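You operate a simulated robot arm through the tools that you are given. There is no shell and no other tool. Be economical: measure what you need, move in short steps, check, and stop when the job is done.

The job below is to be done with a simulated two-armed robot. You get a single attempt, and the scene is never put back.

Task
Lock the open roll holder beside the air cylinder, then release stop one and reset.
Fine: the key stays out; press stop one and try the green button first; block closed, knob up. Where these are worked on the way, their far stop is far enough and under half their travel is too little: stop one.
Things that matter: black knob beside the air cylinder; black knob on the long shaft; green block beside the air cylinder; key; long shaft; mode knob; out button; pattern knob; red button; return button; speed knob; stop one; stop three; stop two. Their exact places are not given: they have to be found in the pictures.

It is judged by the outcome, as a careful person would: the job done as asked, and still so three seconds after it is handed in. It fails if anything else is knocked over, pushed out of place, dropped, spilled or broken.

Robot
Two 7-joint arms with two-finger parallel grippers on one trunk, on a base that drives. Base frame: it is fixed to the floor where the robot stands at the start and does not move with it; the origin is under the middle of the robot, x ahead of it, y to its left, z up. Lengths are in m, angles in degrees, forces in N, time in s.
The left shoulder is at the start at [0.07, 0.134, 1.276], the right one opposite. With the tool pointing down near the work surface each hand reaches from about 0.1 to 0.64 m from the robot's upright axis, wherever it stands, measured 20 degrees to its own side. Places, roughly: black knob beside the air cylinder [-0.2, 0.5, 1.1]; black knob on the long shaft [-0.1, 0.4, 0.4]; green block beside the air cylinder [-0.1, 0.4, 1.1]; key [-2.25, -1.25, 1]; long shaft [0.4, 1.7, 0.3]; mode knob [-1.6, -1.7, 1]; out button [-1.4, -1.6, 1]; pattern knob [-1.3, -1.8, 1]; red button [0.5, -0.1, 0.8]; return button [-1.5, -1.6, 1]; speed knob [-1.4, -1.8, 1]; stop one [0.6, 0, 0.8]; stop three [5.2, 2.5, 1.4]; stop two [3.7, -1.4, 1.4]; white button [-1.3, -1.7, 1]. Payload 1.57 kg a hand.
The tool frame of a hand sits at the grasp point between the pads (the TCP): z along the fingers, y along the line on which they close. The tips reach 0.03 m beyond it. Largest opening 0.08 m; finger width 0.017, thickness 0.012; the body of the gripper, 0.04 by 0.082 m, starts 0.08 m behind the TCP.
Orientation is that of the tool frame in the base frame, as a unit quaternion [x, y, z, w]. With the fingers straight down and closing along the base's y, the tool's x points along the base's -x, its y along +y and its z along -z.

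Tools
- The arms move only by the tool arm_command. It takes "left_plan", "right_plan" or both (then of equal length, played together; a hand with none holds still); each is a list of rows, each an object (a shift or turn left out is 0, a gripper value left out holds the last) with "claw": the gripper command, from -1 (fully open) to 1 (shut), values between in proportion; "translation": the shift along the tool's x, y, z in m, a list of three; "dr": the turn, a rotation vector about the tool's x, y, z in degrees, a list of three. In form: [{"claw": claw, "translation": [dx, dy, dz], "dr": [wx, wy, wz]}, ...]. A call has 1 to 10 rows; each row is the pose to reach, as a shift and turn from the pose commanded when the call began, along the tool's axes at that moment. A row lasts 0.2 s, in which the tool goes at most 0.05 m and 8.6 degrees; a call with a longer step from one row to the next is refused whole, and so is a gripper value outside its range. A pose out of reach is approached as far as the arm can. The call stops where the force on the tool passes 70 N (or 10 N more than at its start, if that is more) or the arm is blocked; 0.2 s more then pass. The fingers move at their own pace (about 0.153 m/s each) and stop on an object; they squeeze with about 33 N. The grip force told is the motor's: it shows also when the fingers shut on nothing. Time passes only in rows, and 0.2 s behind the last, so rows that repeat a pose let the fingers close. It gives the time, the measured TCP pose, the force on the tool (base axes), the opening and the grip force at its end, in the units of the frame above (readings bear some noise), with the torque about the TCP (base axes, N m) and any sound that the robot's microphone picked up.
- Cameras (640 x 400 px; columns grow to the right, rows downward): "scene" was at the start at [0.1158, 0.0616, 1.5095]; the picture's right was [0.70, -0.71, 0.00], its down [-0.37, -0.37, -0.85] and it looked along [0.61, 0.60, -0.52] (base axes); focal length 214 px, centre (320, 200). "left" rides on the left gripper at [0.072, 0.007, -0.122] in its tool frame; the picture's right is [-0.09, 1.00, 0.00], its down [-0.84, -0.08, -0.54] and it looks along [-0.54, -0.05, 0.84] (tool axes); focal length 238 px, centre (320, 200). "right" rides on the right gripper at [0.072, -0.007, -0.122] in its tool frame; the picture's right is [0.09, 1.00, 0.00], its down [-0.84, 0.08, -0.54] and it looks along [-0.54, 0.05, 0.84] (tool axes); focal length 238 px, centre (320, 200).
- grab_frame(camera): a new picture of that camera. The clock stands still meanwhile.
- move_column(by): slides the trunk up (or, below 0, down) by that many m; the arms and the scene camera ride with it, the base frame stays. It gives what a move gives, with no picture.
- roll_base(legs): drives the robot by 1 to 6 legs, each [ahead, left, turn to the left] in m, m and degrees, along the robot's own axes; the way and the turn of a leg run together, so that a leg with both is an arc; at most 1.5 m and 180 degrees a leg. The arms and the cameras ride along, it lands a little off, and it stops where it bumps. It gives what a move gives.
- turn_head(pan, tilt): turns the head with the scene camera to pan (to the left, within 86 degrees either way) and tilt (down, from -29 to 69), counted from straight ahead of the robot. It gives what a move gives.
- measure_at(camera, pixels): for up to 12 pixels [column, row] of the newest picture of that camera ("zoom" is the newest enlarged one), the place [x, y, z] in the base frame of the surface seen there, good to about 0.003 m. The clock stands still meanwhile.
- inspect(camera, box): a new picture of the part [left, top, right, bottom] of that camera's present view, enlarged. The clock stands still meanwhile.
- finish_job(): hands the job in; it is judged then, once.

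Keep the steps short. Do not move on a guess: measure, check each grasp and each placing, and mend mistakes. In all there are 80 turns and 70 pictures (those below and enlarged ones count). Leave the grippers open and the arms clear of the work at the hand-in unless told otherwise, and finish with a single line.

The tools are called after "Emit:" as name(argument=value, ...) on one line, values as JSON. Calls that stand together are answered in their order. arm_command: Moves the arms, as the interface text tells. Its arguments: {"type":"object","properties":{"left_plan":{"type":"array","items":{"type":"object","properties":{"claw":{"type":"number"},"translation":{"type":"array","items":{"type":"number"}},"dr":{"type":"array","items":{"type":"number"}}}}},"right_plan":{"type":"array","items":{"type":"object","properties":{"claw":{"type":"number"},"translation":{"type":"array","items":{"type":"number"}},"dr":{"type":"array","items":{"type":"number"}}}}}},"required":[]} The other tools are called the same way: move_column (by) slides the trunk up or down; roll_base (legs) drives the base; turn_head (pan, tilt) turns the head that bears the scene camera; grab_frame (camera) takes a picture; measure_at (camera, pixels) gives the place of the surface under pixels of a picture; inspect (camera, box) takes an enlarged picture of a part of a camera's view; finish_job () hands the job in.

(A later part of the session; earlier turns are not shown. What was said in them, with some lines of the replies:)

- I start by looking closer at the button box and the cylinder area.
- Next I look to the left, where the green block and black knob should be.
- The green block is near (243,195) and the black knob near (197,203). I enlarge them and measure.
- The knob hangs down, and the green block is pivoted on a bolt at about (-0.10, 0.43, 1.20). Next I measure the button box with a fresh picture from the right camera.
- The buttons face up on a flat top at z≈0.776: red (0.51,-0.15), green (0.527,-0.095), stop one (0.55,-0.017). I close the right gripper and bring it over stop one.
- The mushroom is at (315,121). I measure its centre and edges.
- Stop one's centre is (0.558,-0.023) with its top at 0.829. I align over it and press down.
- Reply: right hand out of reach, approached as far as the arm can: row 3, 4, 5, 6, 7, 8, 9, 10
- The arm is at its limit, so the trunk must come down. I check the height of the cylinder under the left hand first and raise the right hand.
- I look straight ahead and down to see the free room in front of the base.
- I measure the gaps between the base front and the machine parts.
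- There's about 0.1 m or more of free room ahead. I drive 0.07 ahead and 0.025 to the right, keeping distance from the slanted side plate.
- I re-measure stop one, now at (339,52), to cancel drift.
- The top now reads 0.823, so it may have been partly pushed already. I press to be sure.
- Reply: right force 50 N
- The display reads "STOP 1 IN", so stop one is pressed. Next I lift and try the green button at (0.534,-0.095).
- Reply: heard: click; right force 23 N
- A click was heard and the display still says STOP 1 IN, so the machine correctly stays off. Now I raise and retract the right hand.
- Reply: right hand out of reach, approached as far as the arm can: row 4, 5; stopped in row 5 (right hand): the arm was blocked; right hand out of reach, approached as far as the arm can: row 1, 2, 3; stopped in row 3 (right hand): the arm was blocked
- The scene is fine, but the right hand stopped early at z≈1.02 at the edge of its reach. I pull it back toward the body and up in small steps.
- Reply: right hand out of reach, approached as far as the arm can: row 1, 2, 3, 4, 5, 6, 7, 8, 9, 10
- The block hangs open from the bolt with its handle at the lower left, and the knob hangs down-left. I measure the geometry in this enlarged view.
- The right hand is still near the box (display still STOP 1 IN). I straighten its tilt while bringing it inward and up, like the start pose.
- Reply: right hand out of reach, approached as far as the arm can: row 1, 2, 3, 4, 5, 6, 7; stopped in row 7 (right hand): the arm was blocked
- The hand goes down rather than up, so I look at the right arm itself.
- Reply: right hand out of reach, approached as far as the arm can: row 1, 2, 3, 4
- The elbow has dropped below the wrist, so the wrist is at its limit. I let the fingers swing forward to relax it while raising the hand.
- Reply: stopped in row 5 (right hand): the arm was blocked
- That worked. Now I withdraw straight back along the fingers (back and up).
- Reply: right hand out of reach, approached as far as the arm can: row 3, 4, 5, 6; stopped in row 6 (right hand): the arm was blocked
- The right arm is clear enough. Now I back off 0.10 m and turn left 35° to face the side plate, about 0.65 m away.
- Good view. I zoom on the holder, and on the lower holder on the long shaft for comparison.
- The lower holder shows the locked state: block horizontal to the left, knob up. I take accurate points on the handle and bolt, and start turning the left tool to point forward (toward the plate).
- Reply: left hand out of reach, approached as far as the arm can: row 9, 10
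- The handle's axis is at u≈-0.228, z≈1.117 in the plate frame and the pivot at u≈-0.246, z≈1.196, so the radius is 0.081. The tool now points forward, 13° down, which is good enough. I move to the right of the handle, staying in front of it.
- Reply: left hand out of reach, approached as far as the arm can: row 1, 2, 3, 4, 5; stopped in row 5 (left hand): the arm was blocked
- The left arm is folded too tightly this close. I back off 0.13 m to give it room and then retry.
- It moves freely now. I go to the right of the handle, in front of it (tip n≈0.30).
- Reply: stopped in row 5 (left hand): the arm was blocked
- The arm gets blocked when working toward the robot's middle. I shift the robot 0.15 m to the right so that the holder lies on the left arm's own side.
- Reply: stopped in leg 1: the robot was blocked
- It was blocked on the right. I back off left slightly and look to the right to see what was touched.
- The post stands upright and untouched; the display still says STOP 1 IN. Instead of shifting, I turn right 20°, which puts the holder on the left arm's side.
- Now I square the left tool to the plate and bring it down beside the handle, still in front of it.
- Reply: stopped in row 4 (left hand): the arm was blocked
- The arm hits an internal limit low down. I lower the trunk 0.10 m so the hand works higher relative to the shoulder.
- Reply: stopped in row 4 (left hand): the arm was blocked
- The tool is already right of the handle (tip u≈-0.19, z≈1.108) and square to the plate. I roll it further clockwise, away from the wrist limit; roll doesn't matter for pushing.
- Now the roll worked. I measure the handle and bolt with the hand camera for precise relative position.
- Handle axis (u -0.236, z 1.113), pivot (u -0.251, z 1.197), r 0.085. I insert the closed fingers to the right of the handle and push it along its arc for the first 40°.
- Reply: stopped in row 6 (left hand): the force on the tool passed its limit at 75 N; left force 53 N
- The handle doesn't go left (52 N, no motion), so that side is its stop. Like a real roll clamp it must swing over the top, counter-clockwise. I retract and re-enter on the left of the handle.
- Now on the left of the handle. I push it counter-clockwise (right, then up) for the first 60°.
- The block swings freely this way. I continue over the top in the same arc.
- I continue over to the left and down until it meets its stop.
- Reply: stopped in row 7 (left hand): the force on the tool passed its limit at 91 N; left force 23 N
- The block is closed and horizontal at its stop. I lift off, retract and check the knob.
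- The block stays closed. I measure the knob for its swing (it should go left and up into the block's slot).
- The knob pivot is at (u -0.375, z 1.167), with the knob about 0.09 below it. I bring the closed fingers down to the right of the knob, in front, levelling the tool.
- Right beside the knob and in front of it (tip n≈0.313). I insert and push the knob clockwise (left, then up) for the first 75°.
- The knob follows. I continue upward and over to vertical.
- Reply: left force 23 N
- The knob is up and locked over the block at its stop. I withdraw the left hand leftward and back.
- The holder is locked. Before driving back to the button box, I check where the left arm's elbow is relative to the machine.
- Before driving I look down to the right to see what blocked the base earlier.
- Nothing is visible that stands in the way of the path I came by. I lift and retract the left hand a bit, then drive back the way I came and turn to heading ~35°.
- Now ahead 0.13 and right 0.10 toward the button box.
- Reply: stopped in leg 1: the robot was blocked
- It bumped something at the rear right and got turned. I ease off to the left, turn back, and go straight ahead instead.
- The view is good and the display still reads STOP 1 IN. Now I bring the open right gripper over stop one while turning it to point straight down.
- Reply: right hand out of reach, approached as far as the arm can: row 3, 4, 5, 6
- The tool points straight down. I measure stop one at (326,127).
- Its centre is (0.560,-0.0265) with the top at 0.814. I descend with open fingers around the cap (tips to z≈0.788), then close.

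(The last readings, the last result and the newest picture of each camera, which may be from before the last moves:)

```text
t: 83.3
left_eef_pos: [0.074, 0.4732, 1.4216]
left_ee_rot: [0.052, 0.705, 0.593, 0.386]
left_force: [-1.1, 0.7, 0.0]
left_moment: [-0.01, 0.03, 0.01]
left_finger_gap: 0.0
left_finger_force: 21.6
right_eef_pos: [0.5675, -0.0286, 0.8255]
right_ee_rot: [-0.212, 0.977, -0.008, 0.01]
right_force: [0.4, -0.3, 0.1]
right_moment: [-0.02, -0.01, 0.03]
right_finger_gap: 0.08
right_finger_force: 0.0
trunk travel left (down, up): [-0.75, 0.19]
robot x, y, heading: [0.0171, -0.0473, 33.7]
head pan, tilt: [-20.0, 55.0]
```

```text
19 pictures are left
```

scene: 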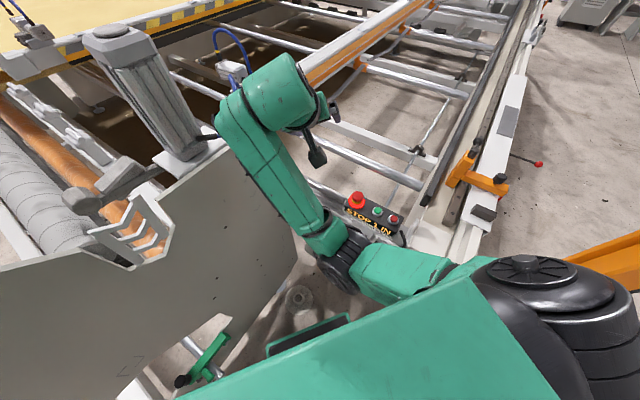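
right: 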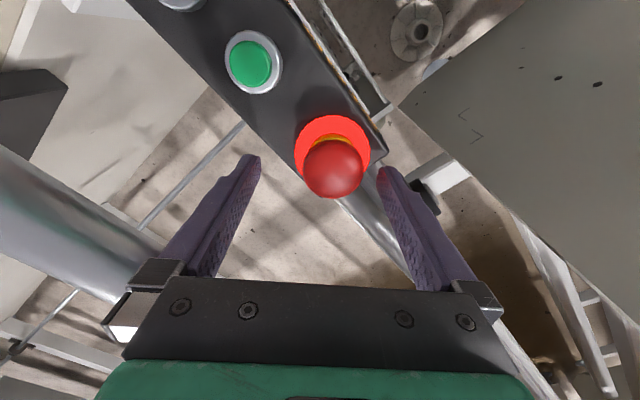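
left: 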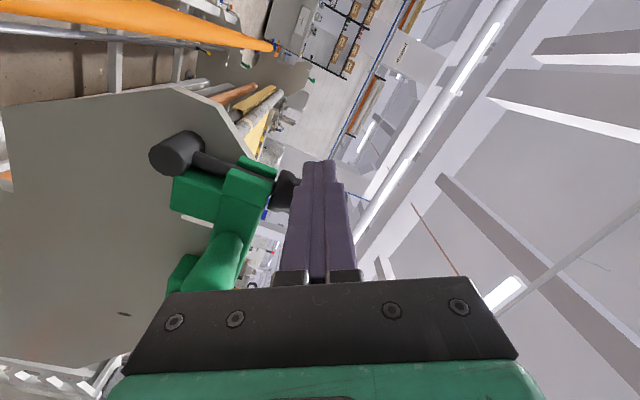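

The cap is between the fingertips. I lower a few mm, centre it, and close.

Emit:
arm_command(right_plan=[{"translation": [0.005, 0.003, 0.005]}, {"translation": [0.005, 0.003, 0.006], "claw": 0.2}, {"claw": 1, "translation": [0.005, 0.003, 0.006]}, {"translation": [0.005, 0.003, 0.006]}, {"translation": [0.005, 0.003, 0.006]}])

Emit:
grab_frame(camera="right")

```text
t: 84.5
left_eef_pos: [0.0678, 0.4832, 1.4184]
left_ee_rot: [0.049, 0.707, 0.589, 0.389]
left_force: [-0.1, 0.9, 0.8]
left_moment: [-0.01, -0.03, 0.01]
left_finger_gap: 0.0
left_finger_force: 20.8
right_eef_pos: [0.5641, -0.0211, 0.8244]
right_ee_rot: [-0.214, 0.977, -0.011, 0.016]
right_force: [-13.8, 39.7, 5.2]
right_moment: [1.08, 1.04, -0.63]
right_finger_gap: 0.0384
right_finger_force: 43.8
trunk travel left (down, up): [-0.75, 0.19]
robot x, y, heading: [0.0187, -0.0472, 33.8]
head pan, tilt: [-20.0, 55.0]
```

```text
18 pictures are left
```

right: 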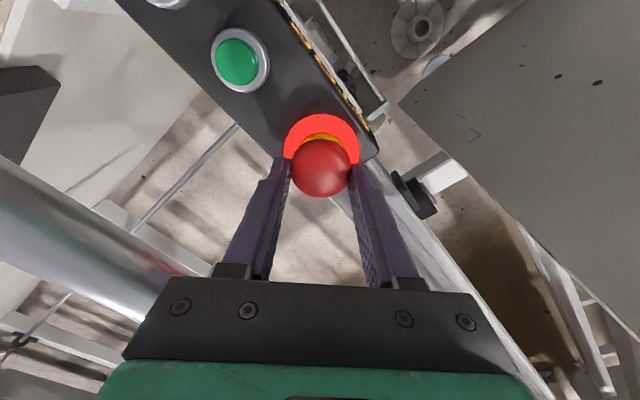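

It's gripped at 0.038 m, with a sideways load of 40 N. I relieve that and twist clockwise (from above).

Emit:
arm_command(right_plan=[{"translation": [0.0, 0.006, 0]}, {"translation": [0.0, 0.006, 0], "dr": [0, 0, 8]}, {"translation": [0.0, 0.006, 0], "dr": [0, 0, 16]}, {"translation": [0.0, 0.006, 0], "dr": [0, 0, 24]}, {"translation": [0.0, 0.006, 0], "dr": [0, 0, 32]}, {"translation": [0.0, 0.006, 0], "dr": [0, 0, 40]}, {"translation": [0.0, 0.006, 0], "dr": [0, 0, 48]}])

Emit:
grab_frame(camera="right")

```text
t: 85.4
left_eef_pos: [0.0602, 0.4804, 1.4209]
left_ee_rot: [0.048, 0.706, 0.592, 0.387]
left_force: [0.6, -1.5, 0.2]
left_moment: [-0.03, 0.02, 0.04]
left_finger_gap: 0.0001
left_finger_force: 21.2
right_eef_pos: [0.5608, -0.0236, 0.8247]
right_ee_rot: [-0.055, 0.998, -0.01, 0.016]
right_force: [-31.7, 46.3, 5.2]
right_moment: [1.15, 1.6, 0.28]
right_finger_gap: 0.0387
right_finger_force: 44.1
trunk travel left (down, up): [-0.75, 0.19]
robot x, y, heading: [0.0203, -0.0427, 34.0]
head pan, tilt: [-20.0, 55.0]
stopped in row 4 (right hand): the force on the tool passed its limit at 77 N (the readings are from after the stop); the commanded pose is now the measured one
```

```text
17 pictures are left
```

right: 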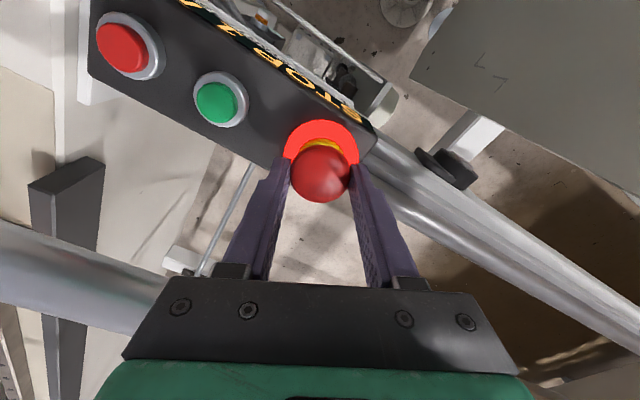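

The twist advanced about 18°, but the side force is too high (−32, 46 N). I shift the hand to where the force pushes it, to unload.

Emit:
arm_command(right_plan=[{"translation": [0.003, 0.005, 0]}, {"translation": [0.005, 0.009, 0]}, {"translation": [0.005, 0.009, 0]}])

```text
t: 86.2
left_eef_pos: [0.0632, 0.4833, 1.418]
left_ee_rot: [0.048, 0.706, 0.59, 0.388]
left_force: [-0.7, -0.8, -0.3]
left_moment: [-0.01, -0.02, -0.02]
left_finger_gap: 0.0
left_finger_force: 21.2
right_eef_pos: [0.5636, -0.0224, 0.83]
right_ee_rot: [-0.044, 0.999, -0.016, 0.025]
right_force: [-32.5, 35.7, -3.9]
right_moment: [0.84, 1.4, 0.03]
right_finger_gap: 0.0386
right_finger_force: 43.4
trunk travel left (down, up): [-0.75, 0.19]
robot x, y, heading: [0.0175, -0.0418, 33.9]
head pan, tilt: [-20.0, 55.0]
```

The base gives under the side load. I open the fingers, let everything settle and re-measure the cap for a better-centred grip.

Emit:
arm_command(right_plan=[{"claw": -1}, {"translation": [0, 0, 0]}, {"translation": [0, 0, 0]}])

Emit:
grab_frame(camera="right")

Emit:
measure_at(camera="right", pixels=[[320, 170], [300, 170], [340, 170], [320, 155], [320, 190], [252, 165], [388, 170]])

```text
t: 87.0
left_eef_pos: [0.0724, 0.4725, 1.4223]
left_ee_rot: [0.052, 0.705, 0.593, 0.386]
left_force: [-0.1, -0.4, 0.2]
left_moment: [0.02, -0.03, 0.02]
left_finger_gap: 0.0
left_finger_force: 21.5
right_eef_pos: [0.57, -0.033, 0.8266]
right_ee_rot: [-0.042, 0.999, -0.018, 0.026]
right_force: [-0.1, -0.2, -0.5]
right_moment: [0.0, -0.01, -0.01]
right_finger_gap: 0.0802
right_finger_force: 0.0
trunk travel left (down, up): [-0.75, 0.19]
robot x, y, heading: [0.0158, -0.0443, 33.8]
head pan, tilt: [-20.0, 55.0]
```

```text
16 pictures are left
```

right: 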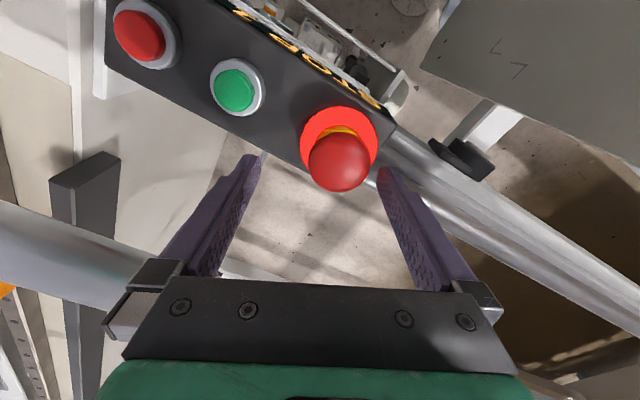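

```text
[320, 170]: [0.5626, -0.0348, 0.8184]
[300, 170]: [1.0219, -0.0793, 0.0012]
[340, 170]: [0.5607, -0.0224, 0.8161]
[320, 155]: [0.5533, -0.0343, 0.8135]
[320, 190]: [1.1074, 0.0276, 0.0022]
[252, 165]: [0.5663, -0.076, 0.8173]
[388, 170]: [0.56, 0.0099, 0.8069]
```

The offset is confirmed: the hand must move by (-0.010, +0.0105). I recentre and grip again.

Emit:
arm_command(right_plan=[{"translation": [0.0093, 0.0115, 0.0]}, {"translation": [0.0093, 0.0115, 0.003]}, {"translation": [0.0093, 0.0115, 0.003], "claw": 0.0}, {"translation": [0.0093, 0.0115, 0.003], "claw": 1}, {"translation": [0.0093, 0.0115, 0.003]}, {"translation": [0.0093, 0.0115, 0.003]}])

```text
t: 88.4
left_eef_pos: [0.0706, 0.4868, 1.4161]
left_ee_rot: [0.05, 0.708, 0.589, 0.385]
left_force: [0.2, -0.7, 0.2]
left_moment: [0.04, -0.05, 0.0]
left_finger_gap: 0.0
left_finger_force: 21.2
right_eef_pos: [0.5721, -0.022, 0.8303]
right_ee_rot: [-0.038, 0.998, -0.025, 0.04]
right_force: [5.4, 51.0, 9.7]
right_moment: [1.79, 0.33, -0.22]
right_finger_gap: 0.0354
right_finger_force: 42.5
trunk travel left (down, up): [-0.75, 0.19]
robot x, y, heading: [0.0169, -0.043, 33.8]
head pan, tilt: [-20.0, 55.0]
```

The hand didn't get where commanded. I open again, read the pose, and look at the right arm for contact.

Emit:
arm_command(right_plan=[{"claw": -1}, {"translation": [0, 0, 0]}, {"translation": [0, 0, 0]}])

Emit:
grab_frame(camera="scene")

```text
t: 89.4
left_eef_pos: [0.0721, 0.4736, 1.421]
left_ee_rot: [0.053, 0.705, 0.592, 0.386]
left_force: [0.8, 0.7, 0.5]
left_moment: [0.02, 0.04, 0.02]
left_finger_gap: 0.0001
left_finger_force: 21.8
right_eef_pos: [0.5715, -0.0425, 0.829]
right_ee_rot: [-0.03, 0.998, -0.034, 0.037]
right_force: [0.2, 0.8, -0.2]
right_moment: [-0.03, 0.02, -0.02]
right_finger_gap: 0.0801
right_finger_force: 0.0
trunk travel left (down, up): [-0.75, 0.19]
robot x, y, heading: [0.0203, -0.0463, 33.7]
head pan, tilt: [-20.0, 55.0]
stopped in row 3 (right hand): the arm was blocked; the commanded pose is now the measured one
```

```text
15 pictures are left
```

scene: 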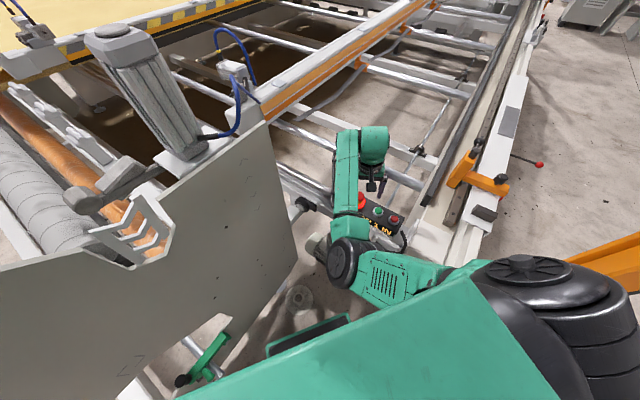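

The arm is at a wrist limit because the elbow sits too low. I raise the trunk back by 0.10 m, which flattens the forearm, then come down again.

Emit:
move_column(by=0.1)

Emit:
arm_command(right_plan=[{"translation": [0.005, 0.008, 0.02], "dr": [-2, 2, 0]}, {"translation": [0.01, 0.016, 0.05], "dr": [-4, 4, 0]}, {"translation": [0.01, 0.018, 0.07], "dr": [-4, 4, 0]}, {"translation": [0.01, 0.018, 0.075], "dr": [-4, 4, 0]}])

Emit:
grab_frame(camera="right")

```text
t: 90.7
left_eef_pos: [0.0726, 0.4721, 1.5227]
left_ee_rot: [0.052, 0.705, 0.592, 0.386]
left_force: [0.8, -0.1, -0.3]
left_moment: [-0.01, -0.01, 0.02]
left_finger_gap: 0.0
left_finger_force: 21.1
right_eef_pos: [0.5724, -0.0418, 0.928]
right_ee_rot: [-0.03, 0.998, -0.034, 0.038]
right_force: [0.7, 0.2, 0.0]
right_moment: [-0.01, 0.01, -0.02]
right_finger_gap: 0.0801
right_finger_force: 0.0
trunk travel left (down, up): [-0.85, 0.09]
robot x, y, heading: [0.0153, -0.0469, 33.8]
head pan, tilt: [-20.0, 55.0]
```

```text
t: 91.7
left_eef_pos: [0.0731, 0.4726, 1.5222]
left_ee_rot: [0.052, 0.705, 0.592, 0.386]
left_force: [0.1, -0.2, -0.8]
left_moment: [0.0, 0.01, 0.01]
left_finger_gap: 0.0
left_finger_force: 21.0
right_eef_pos: [0.5637, -0.0251, 0.8498]
right_ee_rot: [-0.032, 0.999, 0.002, 0.0]
right_force: [0.0, 0.0, 0.2]
right_moment: [-0.02, 0.03, 0.0]
right_finger_gap: 0.0803
right_finger_force: 0.1
trunk travel left (down, up): [-0.85, 0.09]
robot x, y, heading: [0.0159, -0.0442, 33.8]
head pan, tilt: [-20.0, 55.0]
```

```text
14 pictures are left
```

right: 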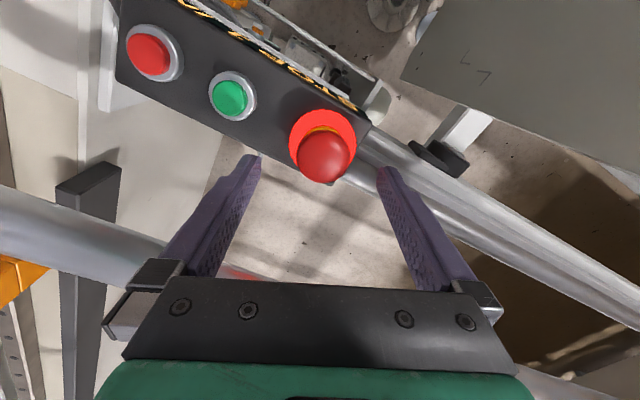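

It now follows exactly and is level. I pre-rotate counter-clockwise for twist room, descend and grip.

Emit:
arm_command(right_plan=[{"translation": [0.0036, 0.001, 0], "dr": [0, 0, -8]}, {"translation": [0.0036, 0.001, 0.0], "dr": [0, 0, -16]}, {"translation": [0.0036, 0.001, 0.015], "dr": [0, 0, -24]}, {"translation": [0.0036, 0.001, 0.028], "dr": [0, 0, -24]}, {"translation": [0.0036, 0.001, 0.028], "dr": [0, 0, -24]}, {"translation": [0.0036, 0.001, 0.028], "dr": [0, 0, -24], "claw": 0}, {"translation": [0.0036, 0.001, 0.028], "dr": [0, 0, -24], "claw": 1}, {"translation": [0.0036, 0.001, 0.028], "dr": [0, 0, -24]}, {"translation": [0.0036, 0.001, 0.028], "dr": [0, 0, -24]}])

```text
t: 93.7
left_eef_pos: [0.0713, 0.4748, 1.5224]
left_ee_rot: [0.051, 0.705, 0.592, 0.387]
left_force: [0.6, 0.4, 0.7]
left_moment: [-0.01, -0.02, 0.0]
left_finger_gap: 0.0001
left_finger_force: 21.2
right_eef_pos: [0.5599, -0.0229, 0.8227]
right_ee_rot: [-0.24, 0.971, 0.002, 0.001]
right_force: [-3.2, 4.0, -0.7]
right_moment: [0.19, 0.09, -0.08]
right_finger_gap: 0.0381
right_finger_force: 44.6
trunk travel left (down, up): [-0.85, 0.09]
robot x, y, heading: [0.0168, -0.044, 33.6]
head pan, tilt: [-20.0, 55.0]
```

A clean, centred grip (0.038 m, 5 N side load). I twist clockwise up to 56°.

Emit:
arm_command(right_plan=[{"dr": [0, 0, 8]}, {"dr": [0, 0, 16]}, {"dr": [0, 0, 24]}, {"dr": [0, 0, 32]}, {"dr": [0, 0, 40]}, {"dr": [0, 0, 48]}, {"dr": [0, 0, 56]}])

Emit:
grab_frame(camera="right")

```text
t: 95.3
left_eef_pos: [0.0725, 0.4746, 1.5211]
left_ee_rot: [0.051, 0.705, 0.592, 0.387]
left_force: [-0.2, 0.0, 0.3]
left_moment: [0.03, 0.0, 0.02]
left_finger_gap: 0.0
left_finger_force: 20.9
right_eef_pos: [0.5601, -0.0236, 0.8233]
right_ee_rot: [0.246, 0.969, 0.002, 0.0]
right_force: [0.7, 6.5, 0.3]
right_moment: [0.15, 0.03, 0.36]
right_finger_gap: 0.0381
right_finger_force: 44.6
trunk travel left (down, up): [-0.85, 0.09]
robot x, y, heading: [0.0177, -0.0465, 33.8]
head pan, tilt: [-20.0, 55.0]
```

```text
13 pictures are left
```

right: 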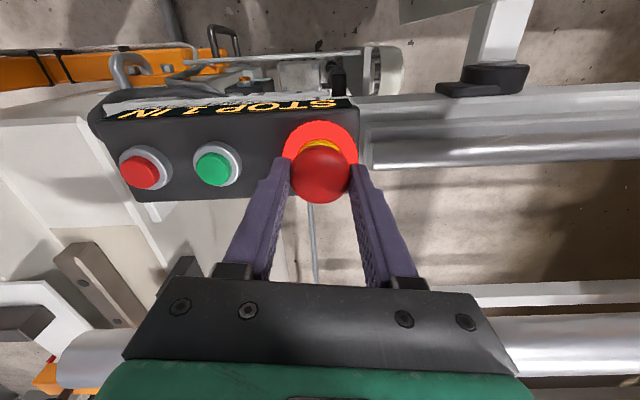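

56° turned with a small counter-torque, but the display still says STOP 1 IN. My grip may be holding the cap down, so I pull up while keeping the twist.

Emit:
arm_command(right_plan=[{"translation": [0, 0, -0.005], "dr": [0, 0, 5]}, {"translation": [0, 0, -0.01], "dr": [0, 0, 10]}, {"translation": [0, 0, -0.014], "dr": [0, 0, 15]}, {"translation": [0, 0, -0.017], "dr": [0, 0, 15]}])

Emit:
grab_frame(camera="right")

```text
t: 96.3
left_eef_pos: [0.0732, 0.4749, 1.5213]
left_ee_rot: [0.052, 0.706, 0.592, 0.385]
left_force: [-0.8, -0.9, 0.6]
left_moment: [-0.01, 0.0, 0.0]
left_finger_gap: 0.0001
left_finger_force: 21.3
right_eef_pos: [0.5609, -0.0246, 0.8379]
right_ee_rot: [0.37, 0.929, 0.001, -0.001]
right_force: [0.3, 7.5, -11.1]
right_moment: [-0.46, -0.65, -0.1]
right_finger_gap: 0.0386
right_finger_force: 44.5
trunk travel left (down, up): [-0.85, 0.09]
robot x, y, heading: [0.0119, -0.0426, 33.7]
head pan, tilt: [-20.0, 55.0]
```

```text
12 pictures are left
```

right: 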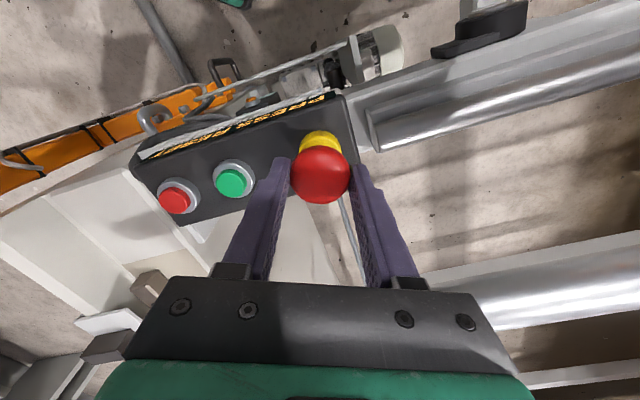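

The lit ring went out and the cap rose; the text has changed. I open, lift off carefully, and read the display.

Emit:
arm_command(right_plan=[{"claw": -1}, {"translation": [0, 0, 0]}, {"translation": [0, 0, 0]}, {"translation": [0, 0, -0.04]}, {"translation": [0, 0, -0.08]}])

Emit:
inspect(camera="scene", box=[320, 170, 432, 240])

```text
t: 97.5
left_eef_pos: [0.071, 0.4737, 1.5228]
left_ee_rot: [0.051, 0.705, 0.592, 0.386]
left_force: [-0.2, -0.3, -0.2]
left_moment: [-0.03, 0.0, -0.01]
left_finger_gap: 0.0001
left_finger_force: 21.5
right_eef_pos: [0.5606, -0.0282, 0.9209]
right_ee_rot: [0.37, 0.929, 0.001, 0.0]
right_force: [0.5, 0.8, 0.9]
right_moment: [0.0, -0.05, 0.01]
right_finger_gap: 0.0802
right_finger_force: 0.2
trunk travel left (down, up): [-0.85, 0.09]
robot x, y, heading: [0.0125, -0.0413, 33.9]
head pan, tilt: [-20.0, 55.0]
```

```text
5.71 times, centred on (376, 205) of scene
```

zoom: 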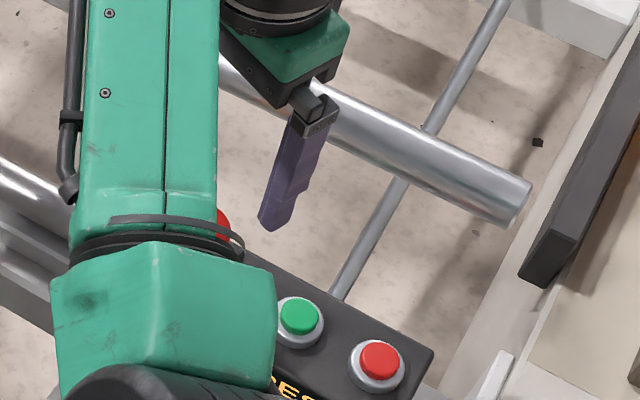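

The arm hides the display; I read it with the right hand camera.

Emit:
inspect(camera="right", box=[160, 40, 384, 180])

```text
2.86 times, centred on (272, 110) of right
```

zoom: 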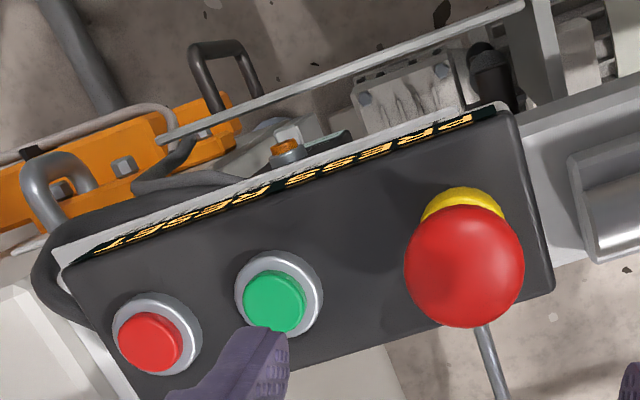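

Emit:
inspect(camera="scene", box=[340, 205, 420, 255])

```text
8.00 times, centred on (380, 230) of scene
```

zoom: 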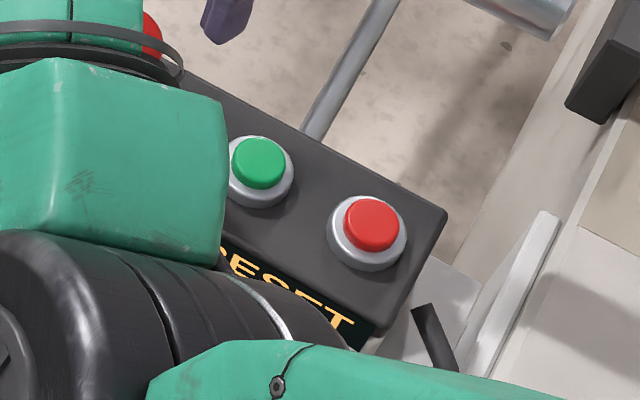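

The display says "...RESET". I need to find the reset control. I turn the hand back and back the base off 0.17 m to view the labels on the box's front.

Emit:
arm_command(right_plan=[{"dr": [0, 0, -8], "translation": [0, 0, -0.02]}, {"dr": [0, 0, -16], "translation": [0, 0, -0.04]}, {"dr": [0, 0, -24], "translation": [0, 0, -0.06]}, {"dr": [0, 0, -32], "translation": [0, 0, -0.08]}, {"dr": [0, 0, -40], "translation": [0, 0, -0.08]}, {"dr": [0, 0, -48], "translation": [0, 0, -0.08]}])

Emit:
roll_base(legs=[[-0.19, 0, 0]])

Emit:
grab_frame(camera="right")

```text
t: 98.9
left_eef_pos: [0.0718, 0.4728, 1.5229]
left_ee_rot: [0.051, 0.705, 0.593, 0.386]
left_force: [-0.4, -1.0, 0.4]
left_moment: [0.03, 0.03, 0.0]
left_finger_gap: 0.0
left_finger_force: 21.4
right_eef_pos: [0.5609, -0.0247, 0.9996]
right_ee_rot: [-0.042, 0.999, 0.002, 0.0]
right_force: [-0.2, 0.6, 0.0]
right_moment: [0.0, -0.01, -0.01]
right_finger_gap: 0.0801
right_finger_force: 0.1
trunk travel left (down, up): [-0.85, 0.09]
robot x, y, heading: [0.0159, -0.043, 34.0]
head pan, tilt: [-20.0, 55.0]
```

```text
t: 100.5
left_eef_pos: [-0.0815, 0.3689, 1.5209]
left_ee_rot: [0.052, 0.706, 0.591, 0.386]
left_force: [0.6, 0.6, 0.4]
left_moment: [0.0, -0.01, 0.0]
left_finger_gap: 0.0
left_finger_force: 21.1
right_eef_pos: [0.4046, -0.1302, 0.9992]
right_ee_rot: [-0.041, 0.999, 0.001, -0.001]
right_force: [-0.2, -0.3, -0.5]
right_moment: [-0.02, 0.04, 0.01]
right_finger_gap: 0.0798
right_finger_force: 0.1
trunk travel left (down, up): [-0.85, 0.09]
robot x, y, heading: [-0.1422, -0.1494, 33.9]
head pan, tilt: [-20.0, 55.0]
```

```text
8 pictures are left
```

right: 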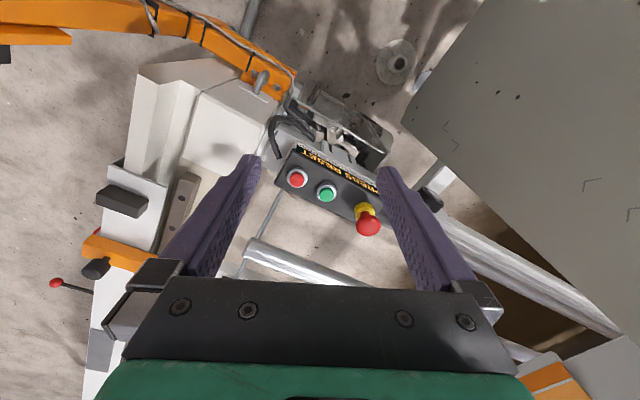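

Emit:
inspect(camera="right", box=[264, 80, 392, 160])

Emit:
inspect(camera="right", box=[280, 130, 344, 170])

```text
5.00 times, centred on (328, 120) of right
```

zoom: 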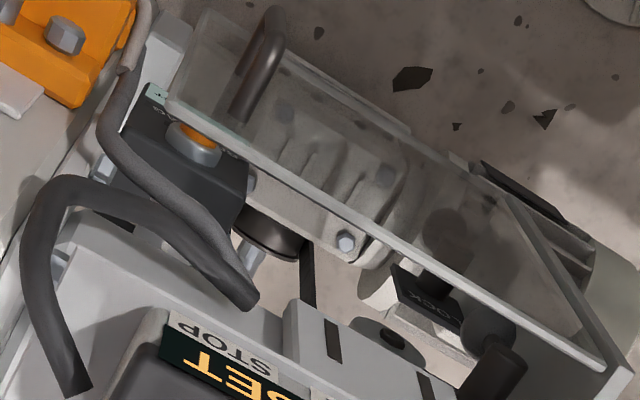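

```text
10.00 times, centred on (312, 150) of right
```

zoom: 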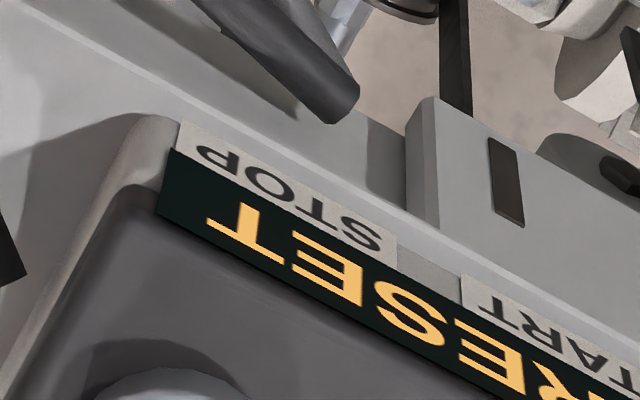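

The red button is labelled only STOP, so reset is elsewhere. There's an amber button at (303,108) on a box with a teal label; I measure it and look from the head.

Emit:
measure_at(camera="right", pixels=[[303, 108], [295, 100], [350, 140], [349, 125]])

Emit:
turn_head(pan=-40, tilt=50)

Emit:
grab_frame(camera="scene")

```text
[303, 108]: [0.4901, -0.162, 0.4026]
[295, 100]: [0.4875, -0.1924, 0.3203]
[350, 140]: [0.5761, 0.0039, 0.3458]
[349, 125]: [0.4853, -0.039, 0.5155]
```

```text
t: 101.3
left_eef_pos: [-0.0871, 0.366, 1.5222]
left_ee_rot: [0.052, 0.704, 0.593, 0.387]
left_force: [0.7, -0.1, 0.4]
left_moment: [0.03, -0.02, 0.03]
left_finger_gap: 0.0001
left_finger_force: 21.8
right_eef_pos: [0.4019, -0.1321, 1.0006]
right_ee_rot: [-0.04, 0.999, 0.002, 0.001]
right_force: [-0.3, 0.3, -0.3]
right_moment: [0.01, -0.01, -0.02]
right_finger_gap: 0.0799
right_finger_force: 0.1
trunk travel left (down, up): [-0.85, 0.09]
robot x, y, heading: [-0.1432, -0.1505, 33.7]
head pan, tilt: [-40.0, 50.0]
```

```text
5 pictures are left
```

scene: 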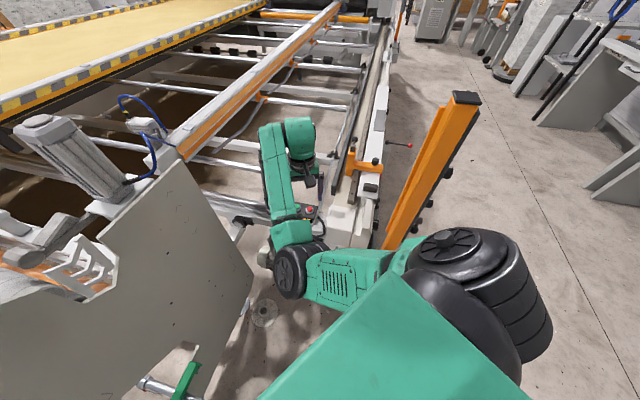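

The amber part sits low inside the guard by the motor and is not a listed control; the display asks for a reset, and the listed white button on the console at (-1.3,-1.7,1) is the likely one. I back off, raise the trunk, turn toward the console and look.

Emit:
roll_base(legs=[[-0.35, 0, 0], [0, 0, -157]])

Emit:
move_column(by=0.09)

Emit:
turn_head(pan=0, tilt=24)

Emit:
grab_frame(camera="scene")

Emit:
measure_at(camera="scene", pixels=[[320, 200], [300, 190], [340, 190], [320, 220], [320, 250], [280, 200], [360, 200], [320, 180]])

```text
t: 110.0
left_eef_pos: [-0.2707, -0.841, 1.5225]
left_ee_rot: [0.7, 0.099, -0.253, 0.661]
left_force: [-0.3, -0.1, 0.3]
left_moment: [-0.03, -0.01, -0.02]
left_finger_gap: 0.0002
left_finger_force: 21.4
right_eef_pos: [-0.9208, -0.5883, 1.0005]
right_ee_rot: [0.968, 0.25, 0.001, 0.003]
right_force: [0.9, 0.4, -0.4]
right_moment: [0.02, -0.01, 0.0]
right_finger_gap: 0.0798
right_finger_force: 0.1
trunk travel left (down, up): [-0.85, 0.09]
robot x, y, heading: [-0.4344, -0.3455, -121.8]
head pan, tilt: [-40.0, 50.0]
```

```text
t: 111.2
left_eef_pos: [-0.2711, -0.8416, 1.6119]
left_ee_rot: [0.701, 0.097, -0.253, 0.66]
left_force: [0.2, -1.0, 0.5]
left_moment: [0.01, 0.0, 0.01]
left_finger_gap: 0.0
left_finger_force: 21.7
right_eef_pos: [-0.9214, -0.5869, 1.0907]
right_ee_rot: [0.968, 0.249, 0.001, 0.002]
right_force: [0.1, 0.4, -0.6]
right_moment: [-0.01, -0.01, -0.04]
right_finger_gap: 0.08
right_finger_force: 0.0
trunk travel left (down, up): [-0.94, 0.0]
robot x, y, heading: [-0.4343, -0.3469, -121.9]
head pan, tilt: [-40.0, 50.0]
```

```text
t: 112.3
left_eef_pos: [-0.2717, -0.841, 1.6114]
left_ee_rot: [0.7, 0.099, -0.253, 0.661]
left_force: [-0.1, -0.5, -1.0]
left_moment: [0.02, -0.01, 0.01]
left_finger_gap: 0.0
left_finger_force: 21.2
right_eef_pos: [-0.9211, -0.5869, 1.0894]
right_ee_rot: [0.968, 0.25, 0.001, 0.003]
right_force: [-0.1, 0.4, -0.6]
right_moment: [0.0, 0.01, 0.03]
right_finger_gap: 0.0801
right_finger_force: 0.0
trunk travel left (down, up): [-0.94, 0.0]
robot x, y, heading: [-0.436, -0.3483, -121.9]
head pan, tilt: [0.0, 24.0]
```

```text
4 pictures are left
```

scene: 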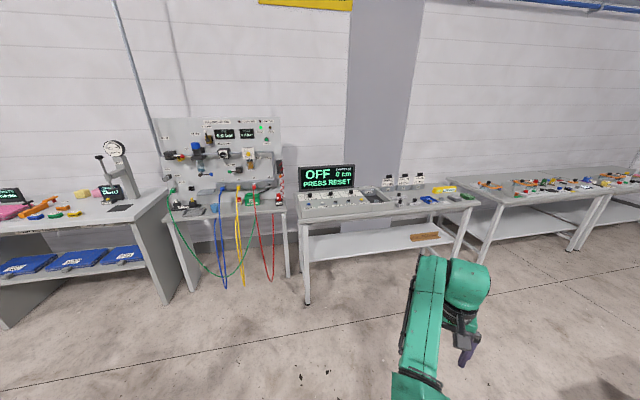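

```text
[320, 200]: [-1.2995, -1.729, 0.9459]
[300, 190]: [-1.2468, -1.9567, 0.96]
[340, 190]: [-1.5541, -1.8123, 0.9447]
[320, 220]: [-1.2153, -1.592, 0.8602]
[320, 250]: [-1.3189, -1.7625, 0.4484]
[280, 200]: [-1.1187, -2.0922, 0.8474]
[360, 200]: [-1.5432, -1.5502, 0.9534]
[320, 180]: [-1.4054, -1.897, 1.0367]
```

The console display says "OFF – PRESS RESET". I enlarge the panel to find the reset button.

Emit:
inspect(camera="scene", box=[294, 178, 374, 228])

Emit:
measure_at(camera="zoom", pixels=[[60, 150], [120, 150], [180, 150], [240, 150], [100, 200], [160, 200], [220, 200], [280, 200], [80, 240], [150, 240], [220, 240], [300, 240]])

```text
8.00 times, centred on (334, 203) of scene
```

zoom: 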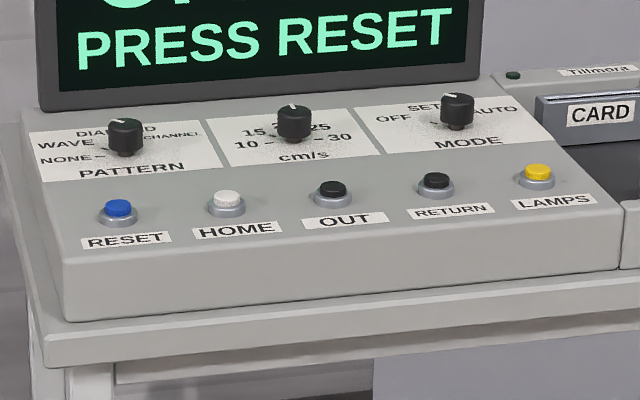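

```text
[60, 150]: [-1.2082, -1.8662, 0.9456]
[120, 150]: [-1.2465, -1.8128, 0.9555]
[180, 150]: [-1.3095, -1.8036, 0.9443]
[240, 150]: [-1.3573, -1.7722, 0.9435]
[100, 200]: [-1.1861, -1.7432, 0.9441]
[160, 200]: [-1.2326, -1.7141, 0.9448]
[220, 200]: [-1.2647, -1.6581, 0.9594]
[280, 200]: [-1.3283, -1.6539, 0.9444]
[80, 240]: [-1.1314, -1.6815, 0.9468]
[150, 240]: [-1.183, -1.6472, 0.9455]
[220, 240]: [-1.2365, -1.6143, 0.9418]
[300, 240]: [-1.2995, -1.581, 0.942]
```

The reset is the blue button (white is HOME), at about (-1.182,-1.702,0.95). I close the right gripper and drive so the hand comes above it.

Emit:
arm_command(right_plan=[{"claw": 1}, {"claw": 1}, {"claw": 1}])

Emit:
measure_at(camera="zoom", pixels=[[118, 208], [118, 203], [108, 210], [128, 210]])

Emit:
roll_base(legs=[[0.5, 0.37, 0], [0.575, 0, 0]])

Emit:
grab_frame(camera="right")

```text
t: 113.1
left_eef_pos: [-0.2702, -0.8407, 1.6118]
left_ee_rot: [0.7, 0.098, -0.253, 0.66]
left_force: [0.0, -1.8, 0.1]
left_moment: [0.01, -0.02, 0.01]
left_finger_gap: 0.0001
left_finger_force: 21.8
right_eef_pos: [-0.9206, -0.5872, 1.0891]
right_ee_rot: [0.968, 0.25, 0.001, 0.002]
right_force: [0.0, 0.0, -0.4]
right_moment: [0.05, 0.01, -0.03]
right_finger_gap: 0.0001
right_finger_force: 21.3
trunk travel left (down, up): [-0.94, 0.0]
robot x, y, heading: [-0.4356, -0.3472, -122.0]
head pan, tilt: [0.0, 24.0]
```

```text
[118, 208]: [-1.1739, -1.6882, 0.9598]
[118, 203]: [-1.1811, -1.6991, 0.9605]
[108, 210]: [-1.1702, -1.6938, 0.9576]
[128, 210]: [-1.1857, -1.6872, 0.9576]
```

```text
t: 119.4
left_eef_pos: [-0.5213, -1.9469, 1.6134]
left_ee_rot: [0.699, 0.1, -0.252, 0.661]
left_force: [0.8, -0.2, -0.2]
left_moment: [-0.02, 0.0, -0.01]
left_finger_gap: 0.0
left_finger_force: 21.4
right_eef_pos: [-1.1733, -1.6959, 1.0915]
right_ee_rot: [0.968, 0.252, 0.0, 0.003]
right_force: [0.1, -0.1, -0.2]
right_moment: [0.03, 0.02, 0.01]
right_finger_gap: 0.0001
right_finger_force: 21.4
trunk travel left (down, up): [-0.94, 0.0]
robot x, y, heading: [-0.6875, -1.4519, -121.6]
head pan, tilt: [0.0, 24.0]
```

```text
2 pictures are left
5 turns are left
```

right: 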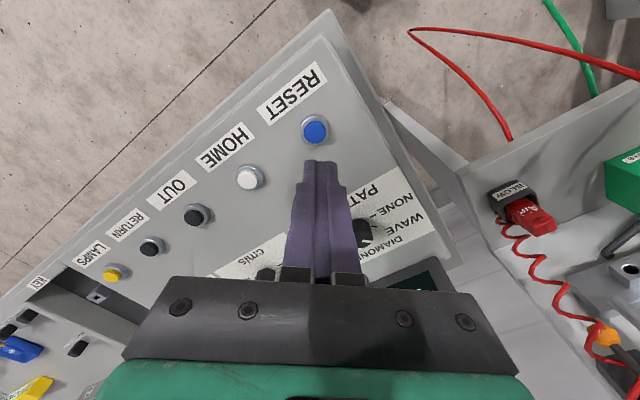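

The blue RESET is at (315,131) in the picture. I measure it exactly.

Emit:
measure_at(camera="right", pixels=[[315, 128], [308, 128], [322, 128], [315, 121], [315, 136]])

```text
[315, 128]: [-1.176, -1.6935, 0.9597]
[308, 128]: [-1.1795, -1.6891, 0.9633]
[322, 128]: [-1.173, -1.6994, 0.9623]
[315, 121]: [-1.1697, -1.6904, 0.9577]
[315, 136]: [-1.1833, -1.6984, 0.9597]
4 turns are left
```

RESET's centre is (-1.176,-1.694) with its top at 0.960; the hand is 3 mm off. I press it and lift again, then read the display.

Emit:
arm_command(right_plan=[{"translation": [-0.002, -0.003, 0.045]}, {"translation": [-0.002, -0.003, 0.088]}, {"translation": [-0.002, -0.003, 0.1]}, {"translation": [-0.002, -0.003, 0.104]}, {"translation": [-0.002, -0.003, 0.108]}, {"translation": [-0.002, -0.003, 0.112]}, {"translation": [-0.002, -0.003, 0.112]}, {"translation": [-0.002, -0.003, 0.08]}, {"translation": [-0.002, -0.003, 0.04]}, {"translation": [-0.002, -0.003, 0.0]}])

Emit:
turn_head(pan=-30, tilt=25)

Emit:
grab_frame(camera="scene")

```text
t: 121.6
left_eef_pos: [-0.5212, -1.9484, 1.6126]
left_ee_rot: [0.7, 0.1, -0.252, 0.661]
left_force: [-0.1, 0.3, 0.8]
left_moment: [0.03, -0.03, 0.03]
left_finger_gap: 0.0
left_finger_force: 21.4
right_eef_pos: [-1.1748, -1.6956, 1.09]
right_ee_rot: [0.968, 0.252, 0.001, 0.003]
right_force: [0.3, 0.8, -0.1]
right_moment: [0.01, 0.0, 0.03]
right_finger_gap: 0.0
right_finger_force: 21.7
trunk travel left (down, up): [-0.94, 0.0]
robot x, y, heading: [-0.6891, -1.4519, -121.7]
head pan, tilt: [0.0, 24.0]
heard: click
```

```text
t: 122.6
left_eef_pos: [-0.5239, -1.9486, 1.6127]
left_ee_rot: [0.7, 0.099, -0.251, 0.661]
left_force: [0.6, -0.5, 0.8]
left_moment: [-0.02, 0.0, 0.0]
left_finger_gap: 0.0
left_finger_force: 21.4
right_eef_pos: [-1.1778, -1.6962, 1.09]
right_ee_rot: [0.968, 0.252, 0.002, 0.003]
right_force: [-0.6, 0.4, 0.2]
right_moment: [0.0, 0.02, -0.03]
right_finger_gap: 0.0
right_finger_force: 20.8
trunk travel left (down, up): [-0.94, 0.0]
robot x, y, heading: [-0.6908, -1.4544, -121.9]
head pan, tilt: [-30.0, 25.0]
```

```text
1 pictures are left
3 turns are left
```

scene: 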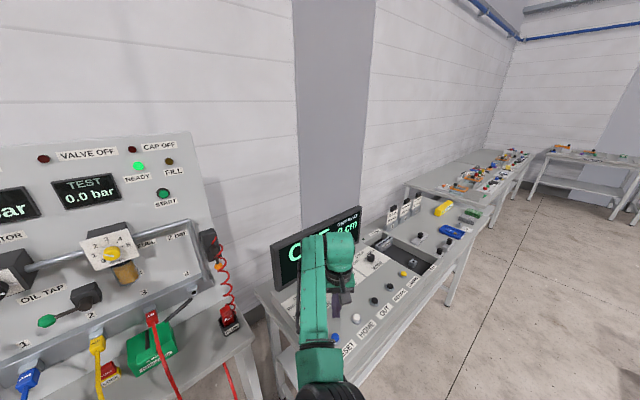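

A click was heard. I open both grippers, back away from the console, and check the display.

Emit:
arm_command(left_plan=[{"claw": -1}, {"claw": -1}, {"claw": -1}], right_plan=[{"claw": -1}, {"claw": -1}, {"claw": -1}])

Emit:
roll_base(legs=[[-0.4, 0, 0]])

Emit:
turn_head(pan=-18, tilt=24)

Emit:
inspect(camera="scene", box=[200, 125, 440, 275])

```text
t: 123.4
left_eef_pos: [-0.5231, -1.9494, 1.6124]
left_ee_rot: [0.699, 0.1, -0.252, 0.662]
left_force: [0.7, 0.1, -0.5]
left_moment: [-0.04, -0.03, 0.0]
left_finger_gap: 0.0799
left_finger_force: 0.0
right_eef_pos: [-1.176, -1.6961, 1.0894]
right_ee_rot: [0.968, 0.252, 0.001, 0.002]
right_force: [0.2, -0.1, -0.2]
right_moment: [0.03, -0.01, 0.0]
right_finger_gap: 0.0799
right_finger_force: 0.0
trunk travel left (down, up): [-0.94, 0.0]
robot x, y, heading: [-0.6857, -1.4577, -121.9]
head pan, tilt: [-30.0, 25.0]
```

```text
t: 125.9
left_eef_pos: [-0.3152, -1.6128, 1.6106]
left_ee_rot: [0.7, 0.101, -0.25, 0.661]
left_force: [-0.7, 0.3, 0.9]
left_moment: [0.03, 0.0, 0.01]
left_finger_gap: 0.0802
left_finger_force: 0.0
right_eef_pos: [-0.9694, -1.3603, 1.0878]
right_ee_rot: [0.967, 0.253, 0.001, 0.001]
right_force: [0.3, -0.4, -1.1]
right_moment: [0.0, -0.03, -0.03]
right_finger_gap: 0.0799
right_finger_force: 0.0
trunk travel left (down, up): [-0.94, 0.0]
robot x, y, heading: [-0.481, -1.1167, -121.5]
head pan, tilt: [-30.0, 25.0]
```

```text
t: 126.6
left_eef_pos: [-0.3135, -1.6117, 1.6116]
left_ee_rot: [0.7, 0.1, -0.251, 0.661]
left_force: [-0.2, 0.2, -0.1]
left_moment: [-0.01, -0.01, -0.01]
left_finger_gap: 0.0798
left_finger_force: 0.1
right_eef_pos: [-0.9679, -1.3597, 1.0899]
right_ee_rot: [0.967, 0.254, 0.0, 0.003]
right_force: [-0.4, -0.3, 0.3]
right_moment: [0.01, 0.0, 0.0]
right_finger_gap: 0.08
right_finger_force: 0.0
trunk travel left (down, up): [-0.94, 0.0]
robot x, y, heading: [-0.4786, -1.1169, -121.6]
head pan, tilt: [-18.0, 24.0]
```

```text
2.67 times, centred on (320, 200) of scene
2 turns are left
```

zoom: 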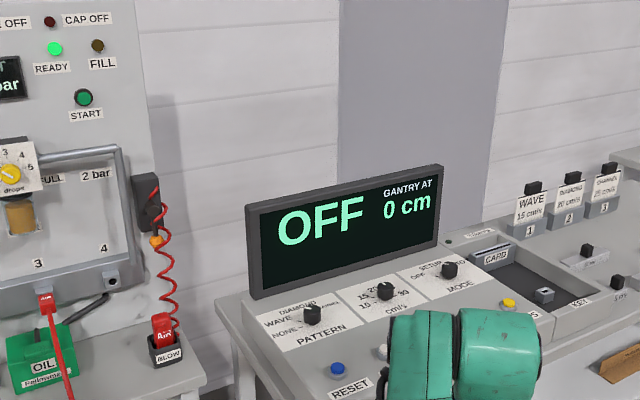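

"PRESS RESET" is gone and the display shows plain OFF at 0 cm. Both grippers are open and clear, so I hand in.

Emit:
finish_job()

```text
The job is handed in.
```

The roll holder beside the air cylinder is locked (block closed, knob up), and stop one was pressed, the green button tried without a start, stop one released and the blue RESET pressed, leaving the console at plain OFF; the key was not touched, though the base bumped something unseen twice near the orange post.
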